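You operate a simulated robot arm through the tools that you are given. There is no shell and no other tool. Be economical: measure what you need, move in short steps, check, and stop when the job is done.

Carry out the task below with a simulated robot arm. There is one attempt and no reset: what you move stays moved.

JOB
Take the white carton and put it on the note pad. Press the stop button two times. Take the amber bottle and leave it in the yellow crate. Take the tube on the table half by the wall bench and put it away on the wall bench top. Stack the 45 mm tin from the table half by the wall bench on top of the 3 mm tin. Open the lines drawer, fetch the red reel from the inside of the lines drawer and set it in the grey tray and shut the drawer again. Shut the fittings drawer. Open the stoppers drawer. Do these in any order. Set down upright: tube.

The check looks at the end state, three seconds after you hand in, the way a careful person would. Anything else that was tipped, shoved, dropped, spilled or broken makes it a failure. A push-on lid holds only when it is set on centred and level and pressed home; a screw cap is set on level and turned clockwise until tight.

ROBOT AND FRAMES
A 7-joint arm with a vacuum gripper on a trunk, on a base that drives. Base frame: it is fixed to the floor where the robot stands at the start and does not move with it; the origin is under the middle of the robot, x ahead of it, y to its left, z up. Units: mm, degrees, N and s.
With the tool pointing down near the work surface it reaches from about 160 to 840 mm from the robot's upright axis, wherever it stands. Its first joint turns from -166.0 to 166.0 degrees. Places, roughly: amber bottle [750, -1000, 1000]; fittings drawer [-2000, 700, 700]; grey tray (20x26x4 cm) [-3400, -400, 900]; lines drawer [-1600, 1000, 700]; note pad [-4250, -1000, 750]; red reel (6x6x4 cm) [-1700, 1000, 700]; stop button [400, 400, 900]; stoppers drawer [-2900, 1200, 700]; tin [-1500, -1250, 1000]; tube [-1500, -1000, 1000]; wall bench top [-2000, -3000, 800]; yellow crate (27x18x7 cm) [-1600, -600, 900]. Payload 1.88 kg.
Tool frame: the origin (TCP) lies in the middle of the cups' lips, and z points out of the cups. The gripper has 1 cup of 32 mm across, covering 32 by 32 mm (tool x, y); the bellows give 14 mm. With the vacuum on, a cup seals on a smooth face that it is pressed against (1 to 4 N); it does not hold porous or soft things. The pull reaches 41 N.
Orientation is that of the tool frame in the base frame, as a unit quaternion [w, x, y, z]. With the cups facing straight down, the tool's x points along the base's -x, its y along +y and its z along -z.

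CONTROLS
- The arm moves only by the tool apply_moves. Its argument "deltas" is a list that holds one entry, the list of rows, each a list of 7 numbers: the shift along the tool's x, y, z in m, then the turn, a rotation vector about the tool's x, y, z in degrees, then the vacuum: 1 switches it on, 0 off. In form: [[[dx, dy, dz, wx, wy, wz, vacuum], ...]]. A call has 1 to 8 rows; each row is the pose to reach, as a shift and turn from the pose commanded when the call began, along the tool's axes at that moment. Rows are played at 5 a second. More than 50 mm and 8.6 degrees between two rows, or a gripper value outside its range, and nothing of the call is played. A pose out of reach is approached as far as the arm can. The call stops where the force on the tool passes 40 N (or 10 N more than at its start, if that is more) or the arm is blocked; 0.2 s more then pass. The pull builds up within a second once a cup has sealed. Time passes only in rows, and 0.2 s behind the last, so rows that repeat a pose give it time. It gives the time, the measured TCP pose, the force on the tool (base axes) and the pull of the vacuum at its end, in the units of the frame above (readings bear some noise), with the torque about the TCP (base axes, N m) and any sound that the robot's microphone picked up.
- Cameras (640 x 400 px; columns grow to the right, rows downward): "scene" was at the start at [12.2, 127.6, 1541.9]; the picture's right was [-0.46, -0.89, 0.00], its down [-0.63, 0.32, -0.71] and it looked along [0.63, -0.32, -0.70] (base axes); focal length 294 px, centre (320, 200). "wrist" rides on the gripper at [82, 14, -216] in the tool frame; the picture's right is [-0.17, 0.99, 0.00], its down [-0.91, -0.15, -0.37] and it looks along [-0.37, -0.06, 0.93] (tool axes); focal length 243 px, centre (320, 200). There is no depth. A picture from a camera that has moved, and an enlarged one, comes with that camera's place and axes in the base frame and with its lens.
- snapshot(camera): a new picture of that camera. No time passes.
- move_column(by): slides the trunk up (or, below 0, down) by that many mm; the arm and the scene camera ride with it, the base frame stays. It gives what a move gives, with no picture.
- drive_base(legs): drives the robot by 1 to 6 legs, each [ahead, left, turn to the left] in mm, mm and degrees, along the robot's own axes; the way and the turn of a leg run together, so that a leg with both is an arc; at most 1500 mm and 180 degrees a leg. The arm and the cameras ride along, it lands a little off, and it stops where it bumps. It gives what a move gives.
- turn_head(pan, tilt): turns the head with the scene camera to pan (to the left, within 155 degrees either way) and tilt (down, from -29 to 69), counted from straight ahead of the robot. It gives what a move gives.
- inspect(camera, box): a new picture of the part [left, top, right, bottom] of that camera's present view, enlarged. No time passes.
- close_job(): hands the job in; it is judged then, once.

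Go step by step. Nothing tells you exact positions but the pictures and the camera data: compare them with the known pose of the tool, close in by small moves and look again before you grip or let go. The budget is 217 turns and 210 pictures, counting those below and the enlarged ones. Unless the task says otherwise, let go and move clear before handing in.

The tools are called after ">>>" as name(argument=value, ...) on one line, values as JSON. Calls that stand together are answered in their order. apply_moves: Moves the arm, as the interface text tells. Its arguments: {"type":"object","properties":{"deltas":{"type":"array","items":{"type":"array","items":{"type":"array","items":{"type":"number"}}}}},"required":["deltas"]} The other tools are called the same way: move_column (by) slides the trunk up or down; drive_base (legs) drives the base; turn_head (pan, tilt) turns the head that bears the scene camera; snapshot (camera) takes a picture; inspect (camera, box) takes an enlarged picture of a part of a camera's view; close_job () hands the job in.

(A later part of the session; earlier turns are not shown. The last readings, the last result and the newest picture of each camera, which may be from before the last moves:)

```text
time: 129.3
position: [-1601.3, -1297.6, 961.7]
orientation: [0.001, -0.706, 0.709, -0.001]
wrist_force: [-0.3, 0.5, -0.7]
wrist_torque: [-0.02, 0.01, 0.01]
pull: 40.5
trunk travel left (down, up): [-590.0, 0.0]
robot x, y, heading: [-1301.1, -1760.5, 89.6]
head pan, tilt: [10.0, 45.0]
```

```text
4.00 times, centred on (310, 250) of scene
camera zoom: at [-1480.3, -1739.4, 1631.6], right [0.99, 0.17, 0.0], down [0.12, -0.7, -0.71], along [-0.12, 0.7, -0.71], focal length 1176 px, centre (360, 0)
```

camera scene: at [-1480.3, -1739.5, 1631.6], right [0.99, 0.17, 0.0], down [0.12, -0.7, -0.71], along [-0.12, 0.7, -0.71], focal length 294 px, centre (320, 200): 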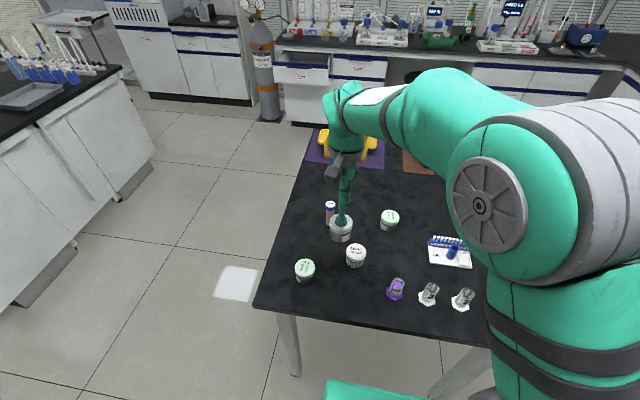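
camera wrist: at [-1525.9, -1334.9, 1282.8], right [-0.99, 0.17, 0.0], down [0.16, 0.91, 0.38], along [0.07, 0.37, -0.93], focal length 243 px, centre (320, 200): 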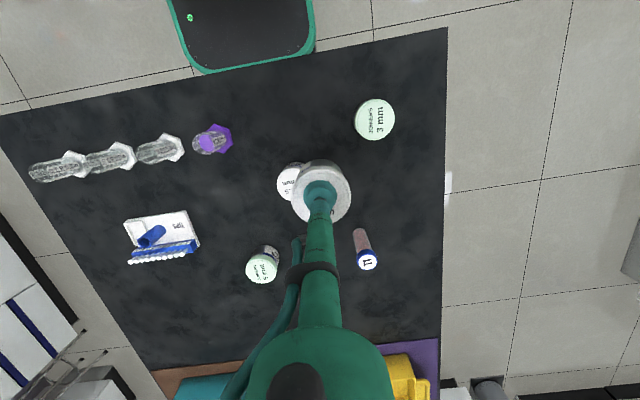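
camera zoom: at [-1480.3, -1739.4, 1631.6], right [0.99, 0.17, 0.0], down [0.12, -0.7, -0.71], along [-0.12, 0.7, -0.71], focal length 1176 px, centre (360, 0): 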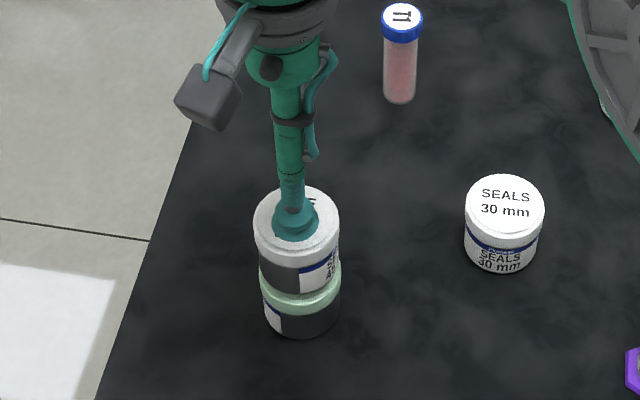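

>>> apply_moves(deltas=[[[0, 0, 0.003, 0, 0, 0, 1], [0, 0, 0.006, 0, 0, 0, 1], [0, 0, 0.009, 0, 0, 0, 1], [0, 0, 0.011, 0, 0, 0, 1], [0, 0, 0.011, 0, 0, 0, 1]]])

```text
time: 130.5
position: [-1601.8, -1295.2, 954.0]
orientation: [0.003, -0.707, 0.707, 0.002]
wrist_force: [-1.7, -0.5, 29.9]
wrist_torque: [-0.03, 0.09, -0.01]
pull: 40.6
trunk travel left (down, up): [-590.0, 0.0]
robot x, y, heading: [-1302.8, -1761.7, 89.6]
head pan, tilt: [10.0, 45.0]
```

Seated. Easing and releasing.

>>> apply_moves(deltas=[[[0, 0, -0.002, 0, 0, 0, 1], [0, 0, -0.003, 0, 0, 0, 1], [0, 0, -0.003, 0, 0, 0, 0], [0, 0, -0.003, 0, 0, 0, 0], [0, 0, -0.003, 0, 0, 0, 0], [0, 0, -0.003, 0, 0, 0, 0]]])

>>> apply_moves(deltas=[[[0, 0, -0.01, 0, 0, 0, 0], [0, 0, -0.03, 0, 0, 0, 0], [0, 0, -0.07, 0, 0, 0, 0], [0, 0, -0.11, 0, 0, 0, 0], [0, 0, -0.15, 0, 0, 0, 0]]])

>>> inspect(camera="scene", box=[260, 180, 380, 300])

>>> snapshot(camera="wrist")

```text
time: 131.9
position: [-1601.0, -1296.5, 953.8]
orientation: [0.001, -0.706, 0.708, -0.002]
wrist_force: [-0.1, -0.7, 3.4]
wrist_torque: [0.02, 0.0, 0.02]
pull: 0.1
trunk travel left (down, up): [-590.0, 0.0]
robot x, y, heading: [-1303.8, -1763.9, 89.8]
head pan, tilt: [10.0, 45.0]
```

```text
time: 133.1
position: [-1602.3, -1297.8, 1103.4]
orientation: [0.001, -0.706, 0.709, -0.002]
wrist_force: [0.1, 0.2, 1.0]
wrist_torque: [0.01, 0.01, 0.01]
pull: 0.1
trunk travel left (down, up): [-590.0, 0.0]
robot x, y, heading: [-1298.6, -1760.4, 89.8]
head pan, tilt: [10.0, 45.0]
```

```text
3.33 times, centred on (320, 240) of scene
camera zoom: at [-1480.2, -1739.5, 1631.5], right [0.99, 0.17, 0.0], down [0.12, -0.7, -0.71], along [-0.12, 0.7, -0.71], focal length 980 px, centre (320, 67)
```

zoom: 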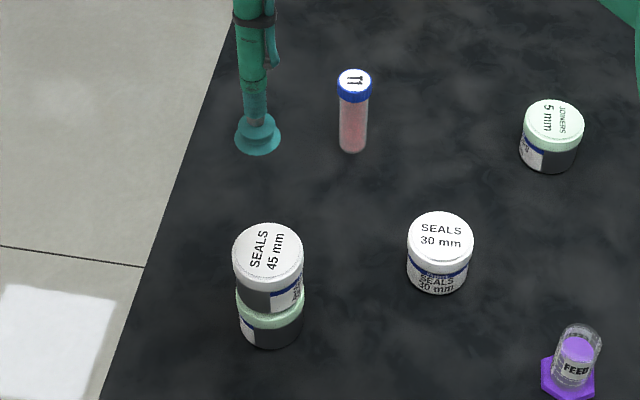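

```text
135 pictures are left
camera wrist: at [-1617.2, -1379.2, 1320.0], right [-0.99, 0.17, 0.0], down [0.15, 0.91, 0.37], along [0.07, 0.37, -0.93], focal length 243 px, centre (320, 200)
```

wrist: 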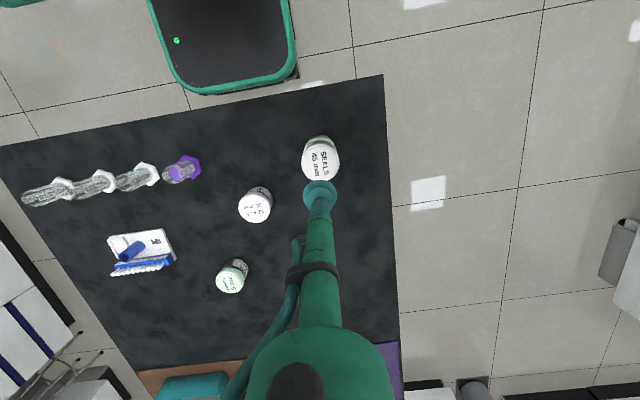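

Stack is neat. Now over to the tube at ≈ (-1558, -1079, top ≈ 948).

>>> apply_moves(deltas=[[[-0.04, -0.01, 0, 0, 0, 0, 0], [-0.08, -0.02, 0, 0, 0, 0, 0], [-0.12, -0.03, 0, 0, 0, 0, 0], [-0.16, -0.035, 0, 0, 0, 0, 0], [-0.2, -0.044, 0.02, 0, 0, 0, 0], [-0.219, -0.044, 0.05, 0, 0, 0, 0], [-0.219, -0.044, 0.07, 0, 0, 0, 0], [-0.219, -0.044, 0.07, 0, 0, 0, 0]]])

>>> inspect(camera="wrist", box=[270, 120, 370, 220])

>>> inspect(camera="scene", box=[280, 140, 380, 240])

```text
time: 134.9
position: [-1556.9, -1077.4, 1033.9]
orientation: [0.001, -0.706, 0.708, -0.001]
wrist_force: [-0.3, 0.3, -0.2]
wrist_torque: [-0.02, -0.01, 0.01]
pull: 0.0
trunk travel left (down, up): [-590.0, 0.0]
robot x, y, heading: [-1299.5, -1760.5, 89.8]
head pan, tilt: [10.0, 45.0]
```

```text
4.00 times, centred on (320, 170) of wrist
camera zoom: at [-1571.5, -1159.1, 1249.8], right [-0.99, 0.17, 0.0], down [0.16, 0.91, 0.38], along [0.07, 0.37, -0.93], focal length 970 px, centre (320, 320)
```

zoom: 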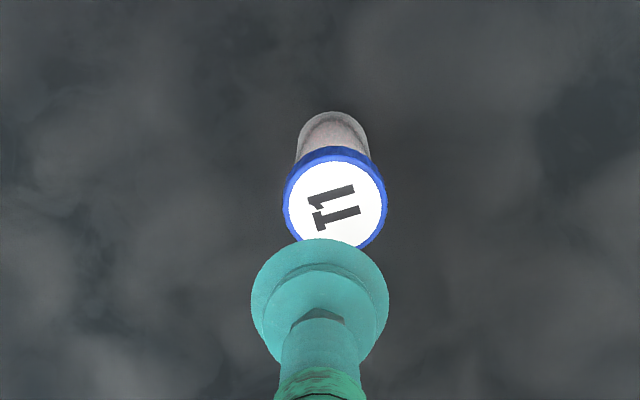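

```text
4.00 times, centred on (330, 190) of scene
camera zoom: at [-1480.3, -1739.3, 1631.6], right [0.99, 0.17, 0.0], down [0.12, -0.7, -0.71], along [-0.12, 0.7, -0.71], focal length 1176 px, centre (280, 240)
```

zoom: 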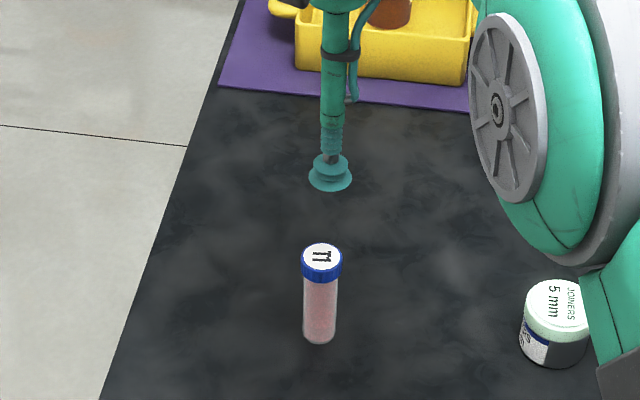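

>>> apply_moves(deltas=[[[0, 0.003, 0.03, 0, 0, 0, 0], [0, 0.003, 0.06, 0, 0, 0, 0], [0, 0.003, 0.072, 0, 0, 0, 0], [0, 0.003, 0.072, 0, 0, 0, 0]]])

>>> inspect(camera="wrist", box=[285, 150, 355, 220])

>>> inspect(camera="scene", box=[305, 180, 355, 230])

```text
time: 135.9
position: [-1558.2, -1078.4, 962.5]
orientation: [0.001, -0.706, 0.708, -0.001]
wrist_force: [0.4, 0.4, -0.4]
wrist_torque: [-0.04, 0.0, 0.0]
pull: 0.0
trunk travel left (down, up): [-590.0, 0.0]
robot x, y, heading: [-1303.4, -1762.8, 89.9]
head pan, tilt: [10.0, 45.0]
```

```text
5.71 times, centred on (320, 185) of wrist
camera zoom: at [-1574.9, -1159.6, 1178.0], right [-0.99, 0.17, 0.0], down [0.16, 0.91, 0.38], along [0.07, 0.37, -0.93], focal length 1386 px, centre (320, 286)
```

zoom: 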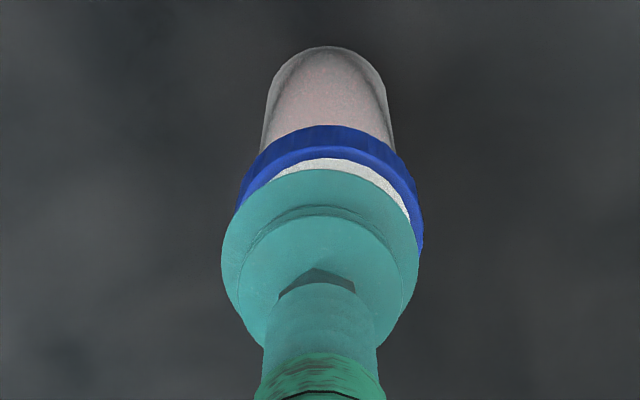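

```text
8.00 times, centred on (330, 205) of scene
camera zoom: at [-1480.3, -1739.3, 1631.6], right [0.99, 0.17, 0.0], down [0.12, -0.7, -0.71], along [-0.12, 0.7, -0.71], focal length 2352 px, centre (240, 160)
```

zoom: 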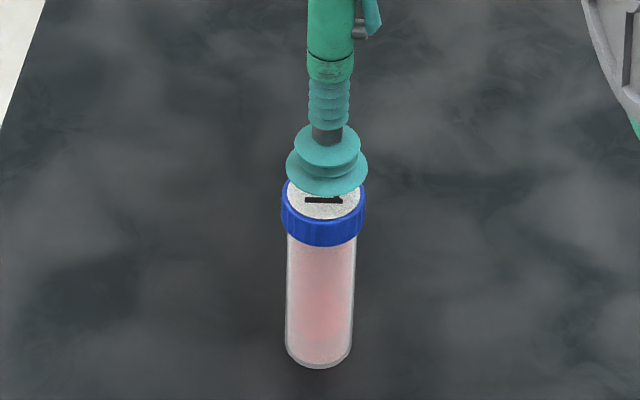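

Off by ~1.6 mm in x and ~1 mm in y; correcting and pressing with vacuum.

>>> apply_moves(deltas=[[[-0.001, 0.0016, 0.006, 0, 0, 0, 1], [-0.001, 0.0016, 0.012, 0, 0, 0, 1], [-0.001, 0.0016, 0.016, 0, 0, 0, 1], [-0.001, 0.0016, 0.019, 0, 0, 0, 1], [-0.001, 0.0016, 0.021, 0, 0, 0, 1], [-0.001, 0.0016, 0.021, 0, 0, 0, 1]]])

```text
time: 137.3
position: [-1562.0, -1076.8, 945.2]
orientation: [0.002, -0.706, 0.708, 0.0]
wrist_force: [1.4, -0.3, 14.1]
wrist_torque: [-0.07, -0.14, 0.0]
pull: 41.0
trunk travel left (down, up): [-590.0, 0.0]
robot x, y, heading: [-1300.6, -1762.4, 89.7]
head pan, tilt: [10.0, 45.0]
```

Sealed. Lifting the tube and retracting.

>>> apply_moves(deltas=[[[0, 0, -0.03, 0, 0, 0, 1], [0, 0, -0.07, 0, 0, 0, 1], [0, 0, -0.11, 0, 0, 0, 1], [0, 0, -0.15, 0, 0, 0, 1], [0, 0, -0.19, 0, 0, 0, 1], [0.03, -0.02, -0.22, 0, 0, 0, 1], [0.06, -0.04, -0.25, 0, 0, 0, 1], [0.09, -0.06, -0.28, 0, 0, 0, 1]]])

>>> apply_moves(deltas=[[[0.038, -0.028, -0.01, 0, 0, 0, 1], [0.076, -0.056, -0.02, 0, 0, 0, 1], [0.114, -0.084, -0.03, 0, 0, 0, 1], [0.152, -0.112, -0.04, 0, 0, 0, 1], [0.19, -0.14, -0.05, 0, 0, 0, 1], [0.228, -0.168, -0.05, 0, 0, 0, 1], [0.266, -0.196, -0.05, 0, 0, 0, 1]]])

>>> turn_head(pan=140, tilt=30)

>>> snapshot(camera="scene")

```text
time: 139.1
position: [-1502.3, -1167.2, 1221.5]
orientation: [0.001, -0.706, 0.708, -0.002]
wrist_force: [-0.4, 0.7, -0.7]
wrist_torque: [-0.03, 0.02, -0.01]
pull: 40.4
trunk travel left (down, up): [-590.0, 0.0]
robot x, y, heading: [-1301.0, -1759.3, 89.9]
head pan, tilt: [10.0, 45.0]
```

```text
time: 140.7
position: [-1307.2, -1433.2, 1272.5]
orientation: [0.001, -0.706, 0.708, -0.001]
wrist_force: [-0.1, 0.6, -0.3]
wrist_torque: [0.03, 0.02, 0.0]
pull: 40.0
trunk travel left (down, up): [-590.0, 0.0]
robot x, y, heading: [-1302.8, -1764.1, 90.0]
head pan, tilt: [10.0, 45.0]
```

```text
time: 142.8
position: [-1308.2, -1432.8, 1272.4]
orientation: [0.001, -0.706, 0.708, -0.001]
wrist_force: [0.8, -0.4, -0.3]
wrist_torque: [-0.02, 0.02, 0.03]
pull: 41.2
trunk travel left (down, up): [-590.0, 0.0]
robot x, y, heading: [-1301.2, -1759.2, 89.6]
head pan, tilt: [140.0, 30.0]
```

```text
130 pictures are left
camera scene: at [-1524.7, -1888.7, 1654.2], right [-0.76, 0.65, 0.0], down [0.32, 0.38, -0.87], along [-0.56, -0.66, -0.5], focal length 294 px, centre (320, 200)
```

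scene: 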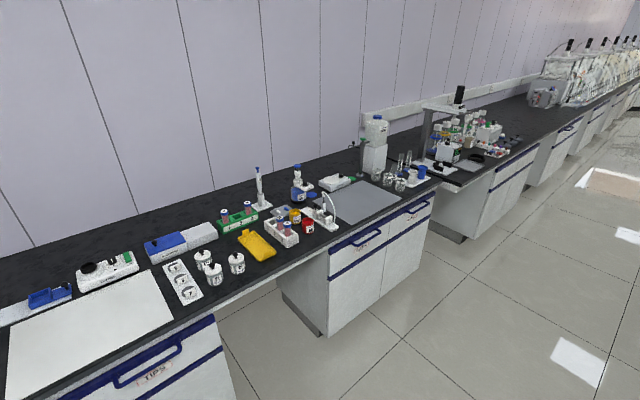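

The wall bench edge is at y ≈ -2600. I'll back up, turn around and come up to the bench to find a free spot.

>>> drive_base(legs=[[-200, 0, 0], [0, 0, 180], [150, -500, 0]])

>>> turn_head(pan=10, tilt=45)

>>> snapshot(camera="scene")

>>> snapshot(camera="wrist")

```text
time: 154.6
position: [-1768.3, -2471.8, 1272.9]
orientation: [-0.001, 0.684, 0.729, -0.001]
wrist_force: [-1.0, 0.3, -0.2]
wrist_torque: [-0.03, 0.01, 0.03]
pull: 41.0
trunk travel left (down, up): [-590.0, 0.0]
robot x, y, heading: [-1792.0, -2143.5, -86.6]
head pan, tilt: [140.0, 30.0]
```

```text
time: 156.7
position: [-1769.7, -2471.4, 1272.6]
orientation: [-0.001, 0.684, 0.729, -0.001]
wrist_force: [-0.1, 0.4, -1.0]
wrist_torque: [-0.01, 0.01, -0.01]
pull: 40.8
trunk travel left (down, up): [-590.0, 0.0]
robot x, y, heading: [-1800.2, -2144.3, -86.3]
head pan, tilt: [10.0, 45.0]
```

```text
129 pictures are left
camera scene: at [-1618.5, -2152.2, 1631.6], right [-0.97, -0.23, 0.0], down [-0.17, 0.69, -0.71], along [0.17, -0.69, -0.71], focal length 294 px, centre (320, 200)
```

scene: 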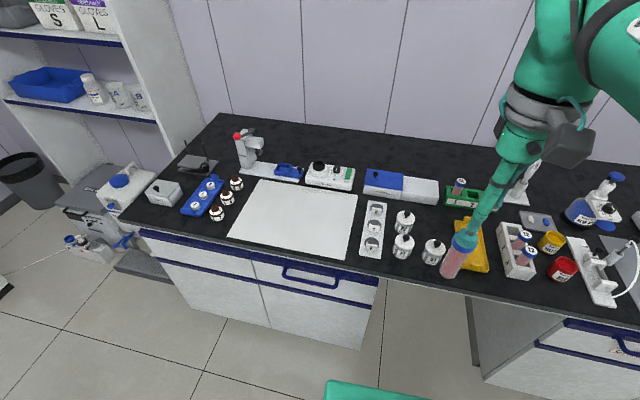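

```text
128 pictures are left
camera wrist: at [-1761.2, -2388.3, 1488.7], right [0.99, -0.1, 0.0], down [-0.1, -0.92, 0.38], along [-0.04, -0.37, -0.93], focal length 243 px, centre (320, 200)
```

wrist: 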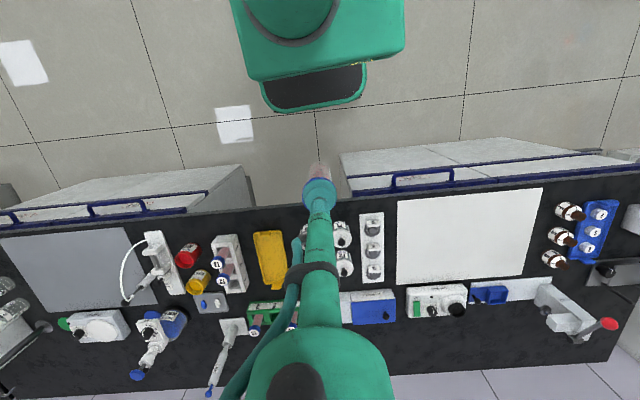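

Looking for a bare patch; there seems to be one behind the three jars, left of the yellow tray. Zooming in.

>>> inspect(camera="scene", box=[340, 150, 500, 290])

>>> inspect(camera="scene", box=[480, 140, 640, 310])

```text
2.86 times, centred on (420, 220) of scene
camera zoom: at [-1618.5, -2152.2, 1631.6], right [-0.97, -0.23, 0.0], down [-0.17, 0.69, -0.71], along [0.17, -0.69, -0.71], focal length 840 px, centre (34, 143)
```

zoom: 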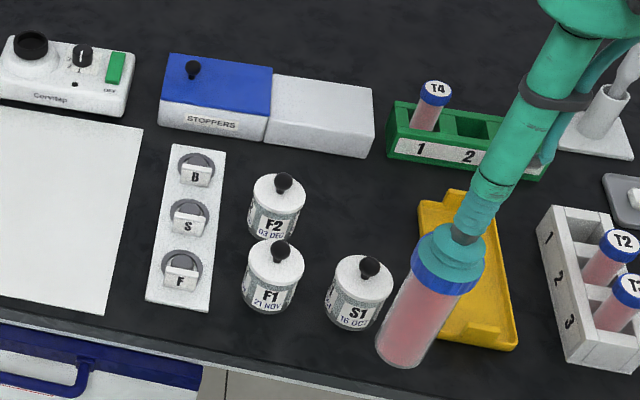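

```text
2.35 times, centred on (560, 225) of scene
camera zoom: at [-1618.5, -2152.2, 1631.6], right [-0.97, -0.23, 0.0], down [-0.17, 0.69, -0.71], along [0.17, -0.69, -0.71], focal length 692 px, centre (-245, 141)
```

zoom: 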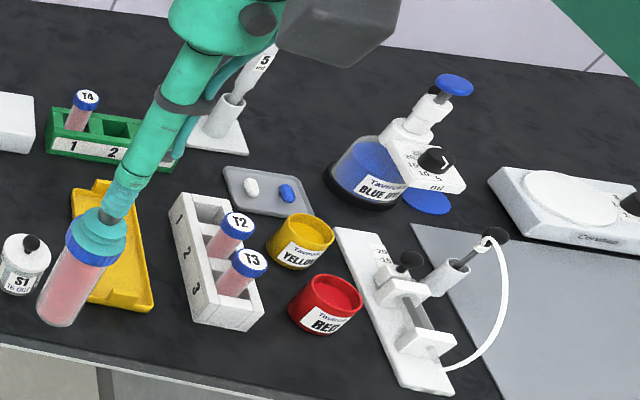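

Bench top is about z 830; the bare patch between jar F2, the box and the yellow tray is near (-1848, -2918). Moving the base a little closer and the tool partway.

>>> drive_base(legs=[[60, -20, 0]])

>>> apply_moves(deltas=[[[-0.045, -0.008, 0, 0, 0, 0, 1], [-0.09, -0.016, 0, 0, 0, 0, 1], [-0.135, -0.024, 0, 0, 0, 0, 1], [-0.18, -0.032, 0.01, 0, 0, 0, 1], [-0.225, -0.04, 0.03, 0, 0, 0, 1], [-0.27, -0.048, 0.05, 0, 0, 0, 1], [-0.31, -0.056, 0.08, 0, 0, 0, 1], [-0.35, -0.064, 0.11, 0, 0, 0, 1]]])

>>> snapshot(camera="wrist")

>>> inspect(camera="scene", box=[320, 120, 520, 290])

```text
time: 157.7
position: [-1785.6, -2533.7, 1272.0]
orientation: [-0.001, 0.684, 0.729, -0.001]
wrist_force: [-0.2, -0.7, 0.6]
wrist_torque: [-0.04, -0.03, 0.01]
pull: 40.9
trunk travel left (down, up): [-590.0, 0.0]
robot x, y, heading: [-1812.5, -2207.7, -86.3]
head pan, tilt: [10.0, 45.0]
```

```text
refused: row 7 steps farther than a row can; nothing moved
```

```text
125 pictures are left
camera wrist: at [-1777.2, -2449.9, 1488.4], right [0.99, -0.1, 0.0], down [-0.1, -0.92, 0.37], along [-0.04, -0.37, -0.93], focal length 243 px, centre (320, 200)
```

wrist: 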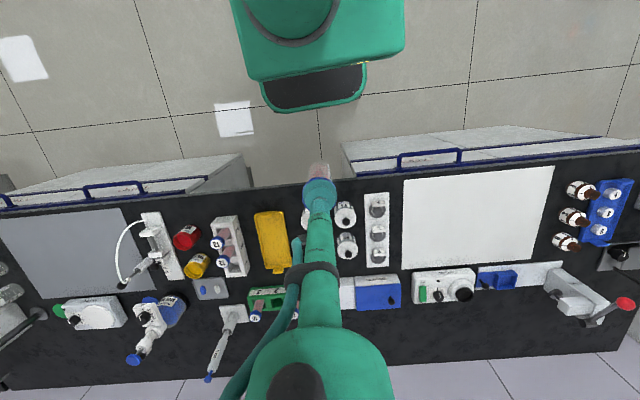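

```text
2.35 times, centred on (420, 205) of scene
camera zoom: at [-1634.7, -2213.6, 1631.6], right [-0.97, -0.23, 0.0], down [-0.17, 0.69, -0.71], along [0.17, -0.69, -0.71], focal length 692 px, centre (85, 188)
```

zoom: 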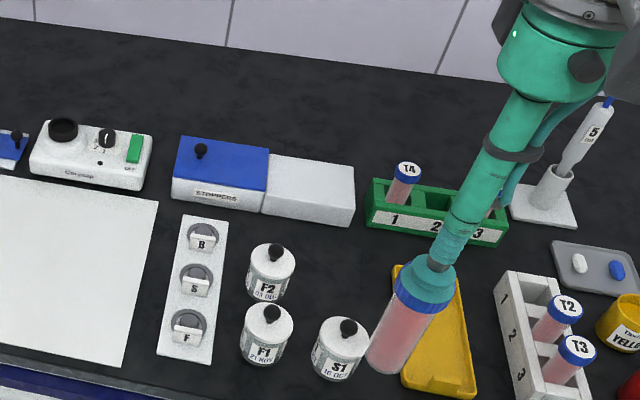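

>>> apply_moves(deltas=[[[-0.045, -0.01, 0, 0, 0, 0, 1], [-0.09, -0.02, 0, 0, 0, 0, 1], [-0.135, -0.03, 0, 0, 0, 0, 1], [-0.18, -0.04, 0, 0, 0, 0, 1], [-0.225, -0.05, 0.01, 0, 0, 0, 1], [-0.27, -0.06, 0.02, 0, 0, 0, 1], [-0.31, -0.07, 0.04, 0, 0, 0, 1], [-0.35, -0.077, 0.06, 0, 0, 0, 1]]])

>>> apply_moves(deltas=[[[-0.023, -0.004, 0.03, 0, 0, 0, 1], [-0.023, -0.004, 0.07, 0, 0, 0, 1], [-0.023, -0.004, 0.11, 0, 0, 0, 1], [-0.023, -0.004, 0.15, 0, 0, 0, 1], [-0.023, -0.004, 0.18, 0, 0, 0, 1], [-0.023, -0.004, 0.18, 0, 0, 0, 1]]])

>>> snapshot(camera="wrist")

>>> inspect(camera="scene", box=[320, 120, 520, 290])

```text
time: 159.5
position: [-1843.8, -2886.9, 1211.3]
orientation: [-0.001, 0.685, 0.729, -0.001]
wrist_force: [-0.8, 0.2, -1.1]
wrist_torque: [0.01, -0.01, -0.05]
pull: 41.2
trunk travel left (down, up): [-590.0, 0.0]
robot x, y, heading: [-1812.4, -2201.8, -86.4]
head pan, tilt: [10.0, 45.0]
```

```text
time: 160.9
position: [-1842.8, -2911.2, 1032.6]
orientation: [-0.001, 0.684, 0.729, -0.001]
wrist_force: [-0.6, -1.4, -0.7]
wrist_torque: [0.0, -0.03, 0.0]
pull: 40.6
trunk travel left (down, up): [-590.0, 0.0]
robot x, y, heading: [-1812.0, -2204.5, -86.3]
head pan, tilt: [10.0, 45.0]
```

```text
123 pictures are left
camera wrist: at [-1834.6, -2827.9, 1247.5], right [0.99, -0.1, 0.0], down [-0.1, -0.92, 0.37], along [-0.04, -0.37, -0.93], focal length 243 px, centre (320, 200)
```

wrist: 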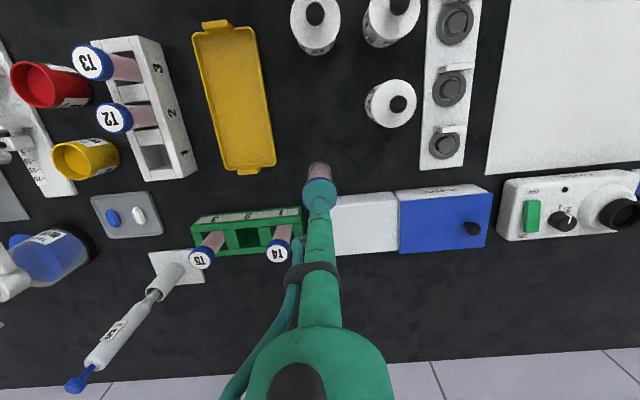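

```text
2.35 times, centred on (420, 205) of scene
camera zoom: at [-1634.6, -2213.1, 1631.6], right [-0.97, -0.23, 0.0], down [-0.17, 0.69, -0.71], along [0.17, -0.69, -0.71], focal length 692 px, centre (85, 188)
```

zoom: 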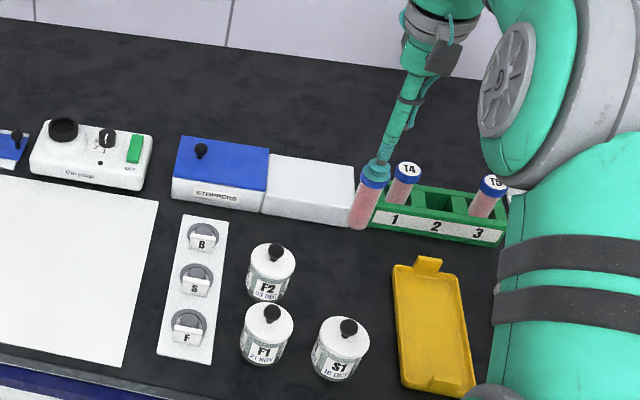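

The landing spot is clear; shifting slightly toward the middle of the patch and lowering.

>>> apply_moves(deltas=[[[0.015, 0.008, 0.03, 0, 0, 0, 1], [0.015, 0.008, 0.06, 0, 0, 0, 1], [0.015, 0.008, 0.08, 0, 0, 0, 1], [0.015, 0.008, 0.08, 0, 0, 0, 1]]])

>>> inspect(camera="wrist", box=[240, 80, 400, 220])

>>> inspect(camera="scene", box=[370, 150, 470, 240])

```text
time: 161.9
position: [-1836.8, -2894.2, 951.3]
orientation: [-0.002, 0.685, 0.729, -0.001]
wrist_force: [0.5, -0.8, -0.2]
wrist_torque: [-0.02, -0.01, 0.03]
pull: 40.7
trunk travel left (down, up): [-590.0, 0.0]
robot x, y, heading: [-1813.8, -2205.5, -86.3]
head pan, tilt: [10.0, 45.0]
```

```text
2.86 times, centred on (320, 150) of wrist
camera zoom: at [-1828.3, -2810.8, 1167.5], right [0.99, -0.1, 0.0], down [-0.09, -0.92, 0.38], along [-0.04, -0.37, -0.93], focal length 693 px, centre (320, 343)
```

zoom: 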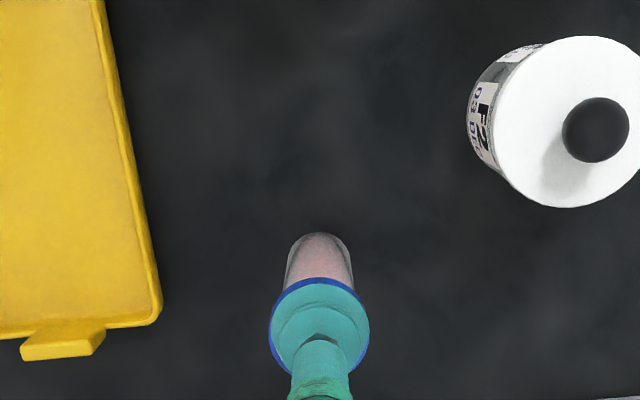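

```text
4.44 times, centred on (420, 195) of scene
camera zoom: at [-1634.5, -2213.0, 1631.6], right [-0.97, -0.23, 0.0], down [-0.17, 0.69, -0.71], along [0.17, -0.69, -0.71], focal length 1307 px, centre (-124, 222)
```

zoom: 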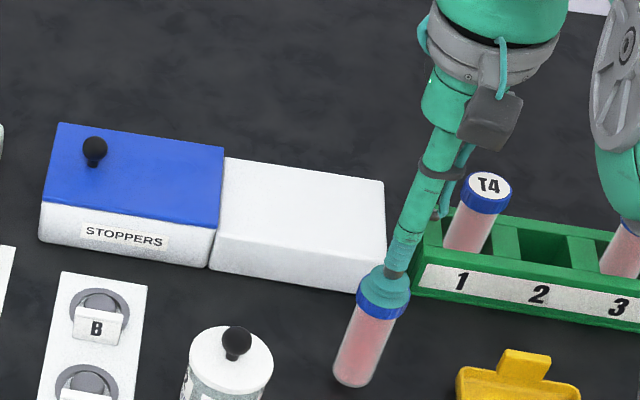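

Clear all round. Final descent in small steps until it touches.

>>> apply_moves(deltas=[[[0, 0, 0.005, 0, 0, 0, 1], [0, 0, 0.01, 0, 0, 0, 1], [0, 0, 0.014, 0, 0, 0, 1], [0, 0, 0.014, 0, 0, 0, 1]]])

```text
time: 162.9
position: [-1837.2, -2894.8, 943.9]
orientation: [0.001, 0.685, 0.729, -0.003]
wrist_force: [-1.0, 2.4, 25.0]
wrist_torque: [0.04, 0.03, 0.0]
pull: 41.3
trunk travel left (down, up): [-590.0, 0.0]
robot x, y, heading: [-1813.6, -2202.9, -86.2]
head pan, tilt: [10.0, 45.0]
```

Touched down (bench ≈ 852). Easing and releasing.

>>> apply_moves(deltas=[[[0, 0, -0.003, 0, 0, 0, 1], [0, 0, -0.005, 0, 0, 0, 1], [0, 0, -0.005, 0, 0, 0, 0], [0, 0, -0.005, 0, 0, 0, 0], [0, 0, -0.005, 0, 0, 0, 0], [0, 0, -0.005, 0, 0, 0, 0]]])

>>> apply_moves(deltas=[[[0, 0, -0.01, 0, 0, 0, 0], [0, 0, -0.03, 0, 0, 0, 0], [0, 0, -0.07, 0, 0, 0, 0], [0, 0, -0.11, 0, 0, 0, 0], [0, 0, -0.15, 0, 0, 0, 0], [0, 0, -0.19, 0, 0, 0, 0], [0, 0, -0.23, 0, 0, 0, 0]]])

>>> inspect(camera="scene", box=[340, 130, 500, 270])

```text
time: 164.3
position: [-1836.6, -2893.6, 943.2]
orientation: [-0.002, 0.685, 0.728, 0.0]
wrist_force: [-1.4, 0.2, 0.7]
wrist_torque: [0.0, 0.04, 0.03]
pull: 0.1
trunk travel left (down, up): [-590.0, 0.0]
robot x, y, heading: [-1809.1, -2204.7, -86.6]
head pan, tilt: [10.0, 45.0]
```

```text
time: 165.9
position: [-1835.2, -2893.4, 1174.9]
orientation: [-0.002, 0.684, 0.729, -0.001]
wrist_force: [0.3, -0.8, 0.3]
wrist_torque: [-0.02, 0.0, 0.0]
pull: 0.1
trunk travel left (down, up): [-590.0, 0.0]
robot x, y, heading: [-1811.5, -2202.6, -86.4]
head pan, tilt: [10.0, 45.0]
```

```text
2.86 times, centred on (420, 200) of scene
camera zoom: at [-1634.5, -2212.9, 1631.5], right [-0.97, -0.23, 0.0], down [-0.17, 0.69, -0.71], along [0.17, -0.69, -0.71], focal length 840 px, centre (34, 200)
```

zoom: 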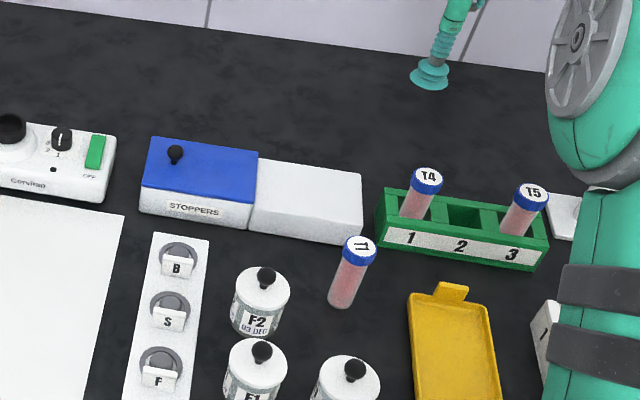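

Tube T1 stands upright. Retracting, then looking west for the note pad and the white carton.

>>> apply_moves(deltas=[[[0.04, 0, -0.02, 0, 0, 0, 0], [0.08, 0, -0.04, 0, 0, 0, 0], [0.12, 0, -0.06, 0, 0, 0, 0], [0.16, 0, -0.08, 0, 0, 0, 0], [0.2, 0.01, -0.1, 0, 0, 0, 0], [0.24, 0.02, -0.1, 0, 0, 0, 0], [0.28, 0.03, -0.1, 0, 0, 0, 0], [0.32, 0.04, -0.1, 0, 0, 0, 0]]])

>>> apply_moves(deltas=[[[0.03, 0, 0, 0, 0, 0, 0], [0.06, 0, 0, 0, 0, 0, 0]]])

>>> turn_head(pan=-100, tilt=20)

>>> snapshot(camera="scene")

>>> turn_head(pan=-145, tilt=20)

>>> snapshot(camera="scene")

```text
time: 167.7
position: [-1816.4, -2570.7, 1274.3]
orientation: [-0.001, 0.685, 0.729, -0.001]
wrist_force: [0.9, 0.1, 0.1]
wrist_torque: [0.0, 0.01, 0.03]
pull: 0.2
trunk travel left (down, up): [-590.0, 0.0]
robot x, y, heading: [-1813.8, -2204.0, -86.2]
head pan, tilt: [10.0, 45.0]
```

```text
time: 168.3
position: [-1820.6, -2511.8, 1275.3]
orientation: [-0.001, 0.685, 0.729, -0.001]
wrist_force: [0.0, 1.5, -0.8]
wrist_torque: [0.02, -0.05, -0.04]
pull: 0.0
trunk travel left (down, up): [-590.0, 0.0]
robot x, y, heading: [-1812.7, -2211.1, -86.5]
head pan, tilt: [10.0, 45.0]
```

```text
time: 170.2
position: [-1820.5, -2512.7, 1276.5]
orientation: [-0.001, 0.685, 0.729, -0.001]
wrist_force: [-0.4, -0.4, 0.6]
wrist_torque: [-0.01, 0.02, 0.02]
pull: 0.1
trunk travel left (down, up): [-590.0, 0.0]
robot x, y, heading: [-1812.3, -2206.5, -86.3]
head pan, tilt: [-100.0, 20.0]
```

```text
118 pictures are left
camera scene: at [-1746.2, -2123.5, 1670.2], right [0.11, 0.99, 0.0], down [0.34, -0.04, -0.94], along [-0.93, 0.1, -0.34], focal length 294 px, centre (320, 200)
```

scene: 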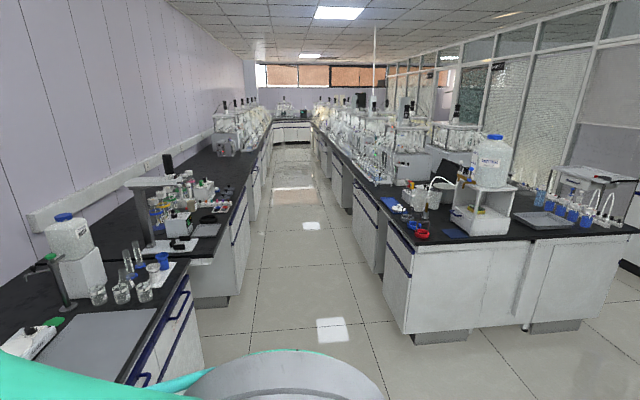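

```text
time: 171.3
position: [-1819.9, -2513.0, 1274.1]
orientation: [-0.001, 0.685, 0.729, -0.002]
wrist_force: [0.2, -1.2, 0.4]
wrist_torque: [-0.03, 0.05, 0.0]
pull: 0.1
trunk travel left (down, up): [-590.0, 0.0]
robot x, y, heading: [-1815.0, -2207.3, -86.4]
head pan, tilt: [-145.0, 20.0]
```

```text
117 pictures are left
camera scene: at [-1711.8, -2061.1, 1670.2], right [0.78, 0.62, 0.0], down [0.21, -0.27, -0.94], along [-0.59, 0.73, -0.34], focal length 294 px, centre (320, 200)
```

scene: 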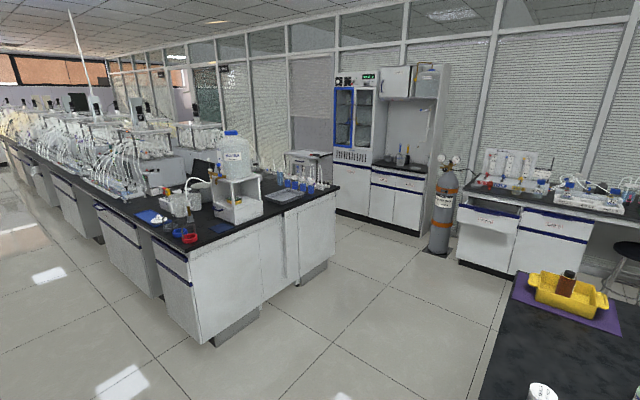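

The note pad should be on the long island around (-4250, -1000). I'll drive west along the corridor and look.

>>> drive_base(legs=[[0, 0, -93.6], [1500, -150, 0], [850, 0, 0]])

>>> turn_head(pan=-60, tilt=25)

>>> snapshot(camera="scene")

>>> turn_head(pan=-110, tilt=25)

>>> snapshot(camera="scene")

```text
refused: leg 2 is longer than a leg can be; nothing moved
```

```text
time: 172.9
position: [-1820.6, -2512.3, 1274.3]
orientation: [-0.001, 0.685, 0.729, -0.001]
wrist_force: [0.0, -0.5, 0.0]
wrist_torque: [0.0, -0.02, 0.0]
pull: 0.0
trunk travel left (down, up): [-590.0, 0.0]
robot x, y, heading: [-1813.4, -2204.5, -86.2]
head pan, tilt: [-60.0, 25.0]
```

```text
116 pictures are left
camera scene: at [-1730.4, -2184.8, 1662.2], right [-0.55, 0.83, 0.0], down [0.35, 0.23, -0.91], along [-0.76, -0.5, -0.42], focal length 294 px, centre (320, 200)
```

scene: 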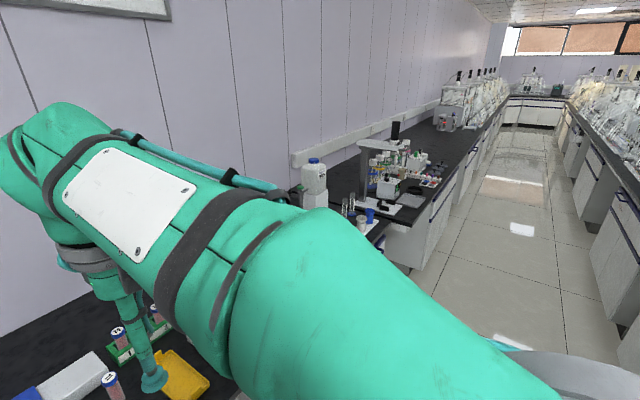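

```text
time: 174.1
position: [-1820.6, -2512.5, 1274.9]
orientation: [-0.002, 0.685, 0.729, -0.001]
wrist_force: [-0.2, 0.2, -0.1]
wrist_torque: [-0.01, 0.03, 0.0]
pull: 0.0
trunk travel left (down, up): [-590.0, 0.0]
robot x, y, heading: [-1810.0, -2201.7, -86.4]
head pan, tilt: [-110.0, 25.0]
```

```text
115 pictures are left
camera scene: at [-1742.1, -2107.9, 1662.2], right [0.28, 0.96, 0.0], down [0.41, -0.12, -0.91], along [-0.87, 0.26, -0.42], focal length 294 px, centre (320, 200)
```

scene: 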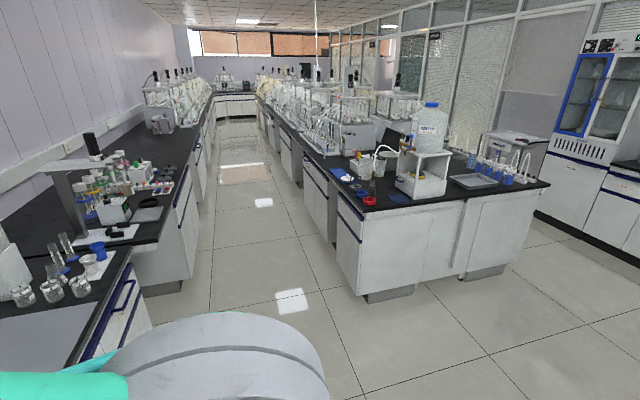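

Leg was slightly too long; splitting it.

>>> drive_base(legs=[[0, 0, -93.6], [1200, -150, 0], [1150, 0, 0]])

>>> turn_head(pan=-60, tilt=30)

>>> snapshot(camera="scene")

>>> turn_head(pan=-110, tilt=30)

>>> snapshot(camera="scene")

```text
time: 189.6
position: [-4450.5, -1975.8, 1275.6]
orientation: [-0.001, 1.0, -0.006, 0.0]
wrist_force: [0.3, 0.0, 0.4]
wrist_torque: [0.0, 0.03, 0.02]
pull: 0.1
trunk travel left (down, up): [-590.0, 0.0]
robot x, y, heading: [-4144.0, -2006.2, 179.3]
head pan, tilt: [-110.0, 25.0]
```

```text
time: 190.8
position: [-4450.6, -1974.8, 1273.7]
orientation: [-0.001, 1.0, -0.007, 0.0]
wrist_force: [-0.5, -0.6, 0.0]
wrist_torque: [-0.01, 0.03, -0.03]
pull: 0.1
trunk travel left (down, up): [-590.0, 0.0]
robot x, y, heading: [-4144.7, -2005.6, 179.5]
head pan, tilt: [-60.0, 30.0]
```

```text
114 pictures are left
camera scene: at [-4131.2, -2090.1, 1654.2], right [0.87, 0.49, 0.0], down [0.24, -0.44, -0.87], along [-0.42, 0.76, -0.5], focal length 294 px, centre (320, 200)
```

scene: 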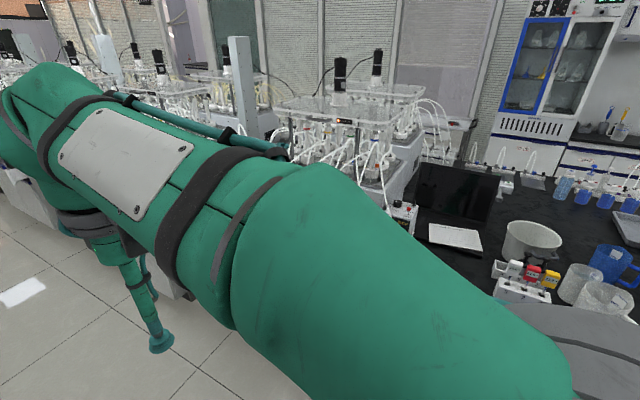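

```text
time: 191.9
position: [-4451.1, -1975.1, 1274.5]
orientation: [-0.002, 1.0, -0.006, 0.001]
wrist_force: [1.0, -0.5, 1.2]
wrist_torque: [-0.03, 0.01, 0.01]
pull: 0.1
trunk travel left (down, up): [-590.0, 0.0]
robot x, y, heading: [-4146.5, -2004.1, 179.6]
head pan, tilt: [-110.0, 30.0]
```

```text
113 pictures are left
camera scene: at [-4055.1, -2084.3, 1654.2], right [0.94, -0.35, 0.0], down [-0.18, -0.47, -0.87], along [0.3, 0.81, -0.5], focal length 294 px, centre (320, 200)
```

scene: 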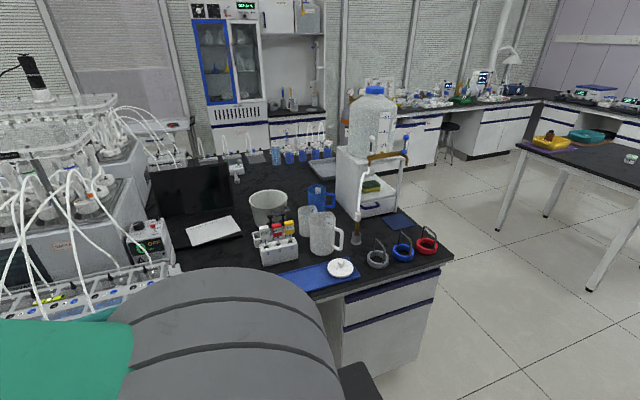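

>>> inspect(camera="scene", box=[140, 140, 300, 290])

>>> inspect(camera="scene", box=[240, 140, 460, 310])

```text
2.67 times, centred on (220, 215) of scene
camera zoom: at [-4055.1, -2084.3, 1654.2], right [0.94, -0.35, 0.0], down [-0.18, -0.47, -0.87], along [0.3, 0.81, -0.5], focal length 784 px, centre (587, 160)
```

zoom: 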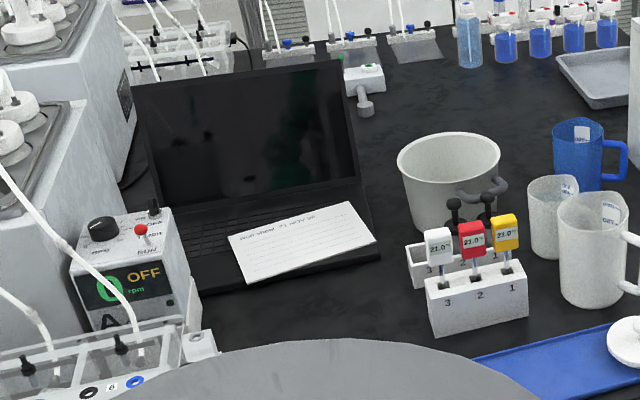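

```text
2.35 times, centred on (350, 225) of scene
camera zoom: at [-4055.1, -2084.3, 1654.2], right [0.94, -0.35, 0.0], down [-0.18, -0.47, -0.87], along [0.3, 0.81, -0.5], focal length 692 px, centre (249, 141)
```

zoom: 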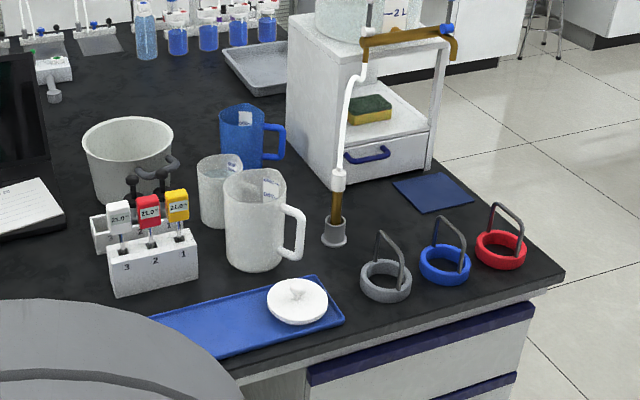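

The note pad lies by the laptop at ≈ (-4130, -940); no white carton here. I'll do the drawers next: drive back east and round to the +y benches.

>>> drive_base(legs=[[-1450, 0, 0], [-350, 0, 0], [0, -1200, 0], [0, -900, 0], [0, 0, -90]])

>>> turn_head(pan=-20, tilt=35)

>>> snapshot(camera="scene")

>>> turn_head(pan=35, tilt=30)

>>> snapshot(camera="scene")

```text
time: 214.8
position: [-2265.6, 362.8, 1275.3]
orientation: [0.002, -0.699, 0.715, -0.001]
wrist_force: [-0.4, 0.9, 0.1]
wrist_torque: [-0.01, 0.01, 0.02]
pull: 0.0
trunk travel left (down, up): [-590.0, 0.0]
robot x, y, heading: [-2295.9, 54.5, 88.8]
head pan, tilt: [-110.0, 30.0]
```

```text
time: 216.5
position: [-2265.9, 361.8, 1274.8]
orientation: [0.001, -0.699, 0.715, -0.001]
wrist_force: [0.3, 0.6, -0.3]
wrist_torque: [-0.02, -0.02, 0.01]
pull: 0.0
trunk travel left (down, up): [-590.0, 0.0]
robot x, y, heading: [-2300.7, 56.3, 88.9]
head pan, tilt: [-20.0, 35.0]
```

```text
110 pictures are left
camera scene: at [-2433.4, 83.5, 1646.4], right [0.93, -0.36, 0.0], down [-0.21, -0.53, -0.82], along [0.3, 0.76, -0.57], focal length 294 px, centre (320, 200)
```

scene: 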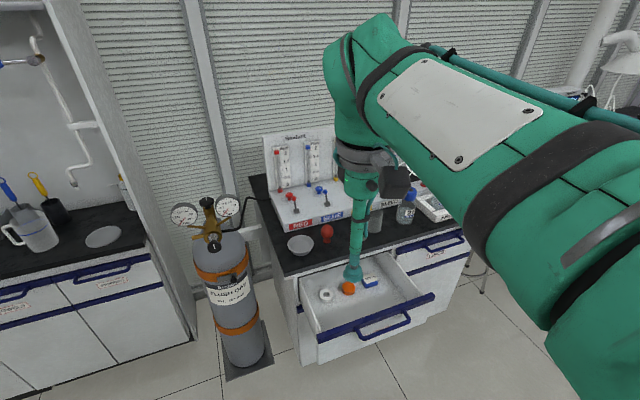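

```text
time: 217.7
position: [-2266.9, 361.9, 1273.7]
orientation: [0.001, -0.699, 0.715, -0.001]
wrist_force: [0.7, 0.0, 0.0]
wrist_torque: [-0.02, -0.01, 0.01]
pull: 0.1
trunk travel left (down, up): [-590.0, 0.0]
robot x, y, heading: [-2300.0, 56.0, 88.7]
head pan, tilt: [35.0, 30.0]
```

```text
109 pictures are left
camera scene: at [-2515.5, 76.7, 1654.2], right [0.83, 0.55, 0.0], down [0.28, -0.42, -0.87], along [-0.48, 0.72, -0.5], focal length 294 px, centre (320, 200)
```

scene: 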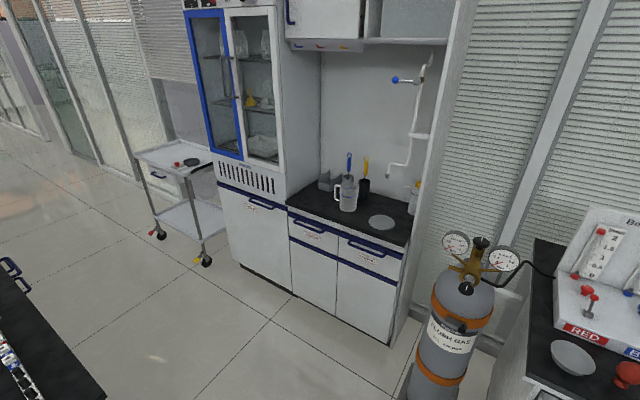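

Fittings drawer is open at left of the bench; checking the labels of drawers.

>>> inspect(camera="scene", box=[220, 170, 430, 310])

>>> turn_head(pan=-20, tilt=40)

>>> inspect(camera="scene", box=[270, 190, 490, 340])

>>> snapshot(camera="wrist")

```text
2.86 times, centred on (325, 240) of scene
camera zoom: at [-2515.5, 76.7, 1654.2], right [0.83, 0.55, 0.0], down [0.28, -0.42, -0.87], along [-0.48, 0.72, -0.5], focal length 840 px, centre (306, 86)
```

zoom: 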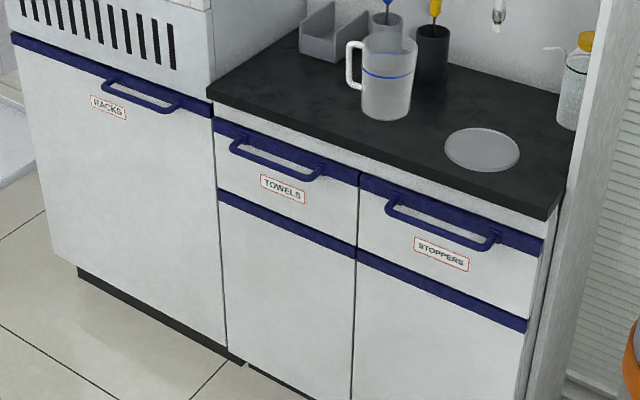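

```text
time: 219.0
position: [-2267.1, 362.9, 1274.4]
orientation: [0.001, -0.699, 0.715, -0.002]
wrist_force: [0.5, 0.3, -0.2]
wrist_torque: [-0.03, 0.01, 0.02]
pull: 0.0
trunk travel left (down, up): [-590.0, 0.0]
robot x, y, heading: [-2300.6, 56.3, 88.7]
head pan, tilt: [-20.0, 40.0]
```

```text
2.67 times, centred on (380, 265) of scene
camera zoom: at [-2434.6, 80.7, 1638.8], right [0.93, -0.36, 0.0], down [-0.23, -0.6, -0.77], along [0.28, 0.71, -0.64], focal length 784 px, centre (160, 27)
```

zoom: 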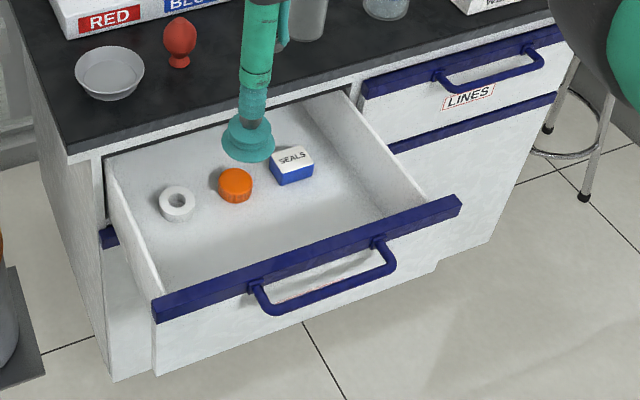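

```text
106 pictures are left
camera wrist: at [-2283.5, 281.0, 1490.9], right [-0.98, 0.19, 0.0], down [0.17, 0.91, 0.37], along [0.07, 0.37, -0.93], focal length 243 px, centre (320, 200)
```

wrist: 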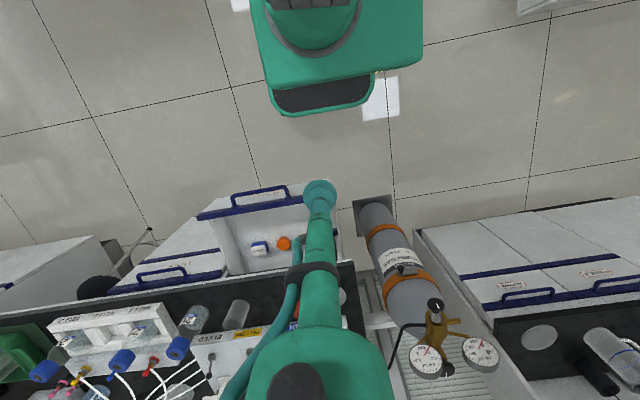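

Labels found: STOPPERS (right drawer of the fume unit), FITTINGS (open), LINES (right of it). I'll line up with the fittings drawer (front ≈ y 557, centre x ≈ -2025, top z ≈ 750), and turn the tool horizontal to push it shut.

>>> drive_base(legs=[[-150, -265, 1.3]])

>>> apply_moves(deltas=[[[-0.03, 0, 0, 0, -6, 0, 0], [-0.06, 0, 0, 0, -12, 0, 0], [-0.09, 0, 0, 0, -18, 0, 0], [-0.12, 0, 0, 0, -24, 0, 0], [-0.15, 0, 0, 0, -30, 0, 0], [-0.18, 0, 0, 0, -36, 0, 0], [-0.21, 0, 0, 0, -42, 0, 0], [-0.24, 0, 0, 0, -48, 0, 0]]])

>>> apply_moves(deltas=[[[0, 0, 0, 0, -7, 0, 0], [0, 0, 0, 0, -14, 0, 0], [0, 0, 0, 0, -21, 0, 0], [0, 0, 0, 0, -28, 0, 0], [0, 0, 0, 0, -35, 0, 0], [0, 0, 0, 0, -42, 0, 0], [0, 0, 0, 0, -42, 0, 0]]])

>>> snapshot(camera="scene")

```text
time: 221.0
position: [-2008.6, 209.2, 1273.6]
orientation: [0.001, -0.707, 0.707, -0.001]
wrist_force: [0.8, -0.2, 0.8]
wrist_torque: [-0.01, -0.02, 0.0]
pull: 0.1
trunk travel left (down, up): [-590.0, 0.0]
robot x, y, heading: [-2032.9, -99.0, 89.9]
head pan, tilt: [-20.0, 40.0]
```

```text
time: 222.8
position: [-2007.9, 450.2, 1276.2]
orientation: [-0.289, 0.647, -0.645, -0.288]
wrist_force: [-0.3, -0.4, -0.1]
wrist_torque: [0.0, 0.02, -0.02]
pull: 0.1
trunk travel left (down, up): [-590.0, 0.0]
robot x, y, heading: [-2035.8, -95.8, 90.2]
head pan, tilt: [-20.0, 40.0]
```

```text
time: 223.6
position: [-2008.2, 466.7, 1148.6]
orientation: [-0.296, 0.641, -0.638, -0.308]
wrist_force: [0.0, 0.2, 0.3]
wrist_torque: [-0.05, -0.02, 0.0]
pull: 0.0
trunk travel left (down, up): [-590.0, 0.0]
robot x, y, heading: [-2035.7, -95.3, 90.1]
head pan, tilt: [-20.0, 40.0]
stopped in row 3: the arm was blocked; the commanded pose is now the measured one
```

```text
105 pictures are left
camera scene: at [-2169.8, -75.6, 1638.5], right [0.94, -0.34, 0.0], down [-0.22, -0.6, -0.77], along [0.26, 0.72, -0.64], focal length 294 px, centre (320, 200)
```

scene: 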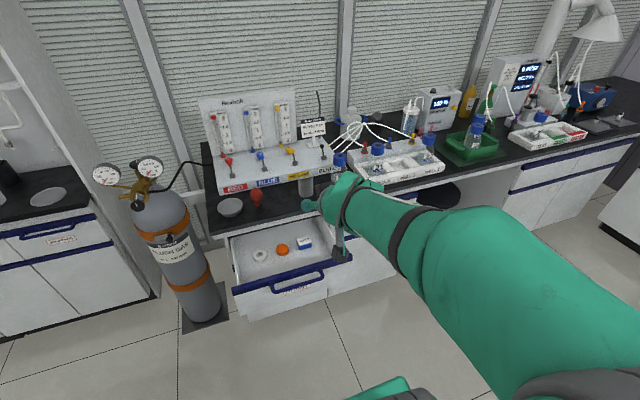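

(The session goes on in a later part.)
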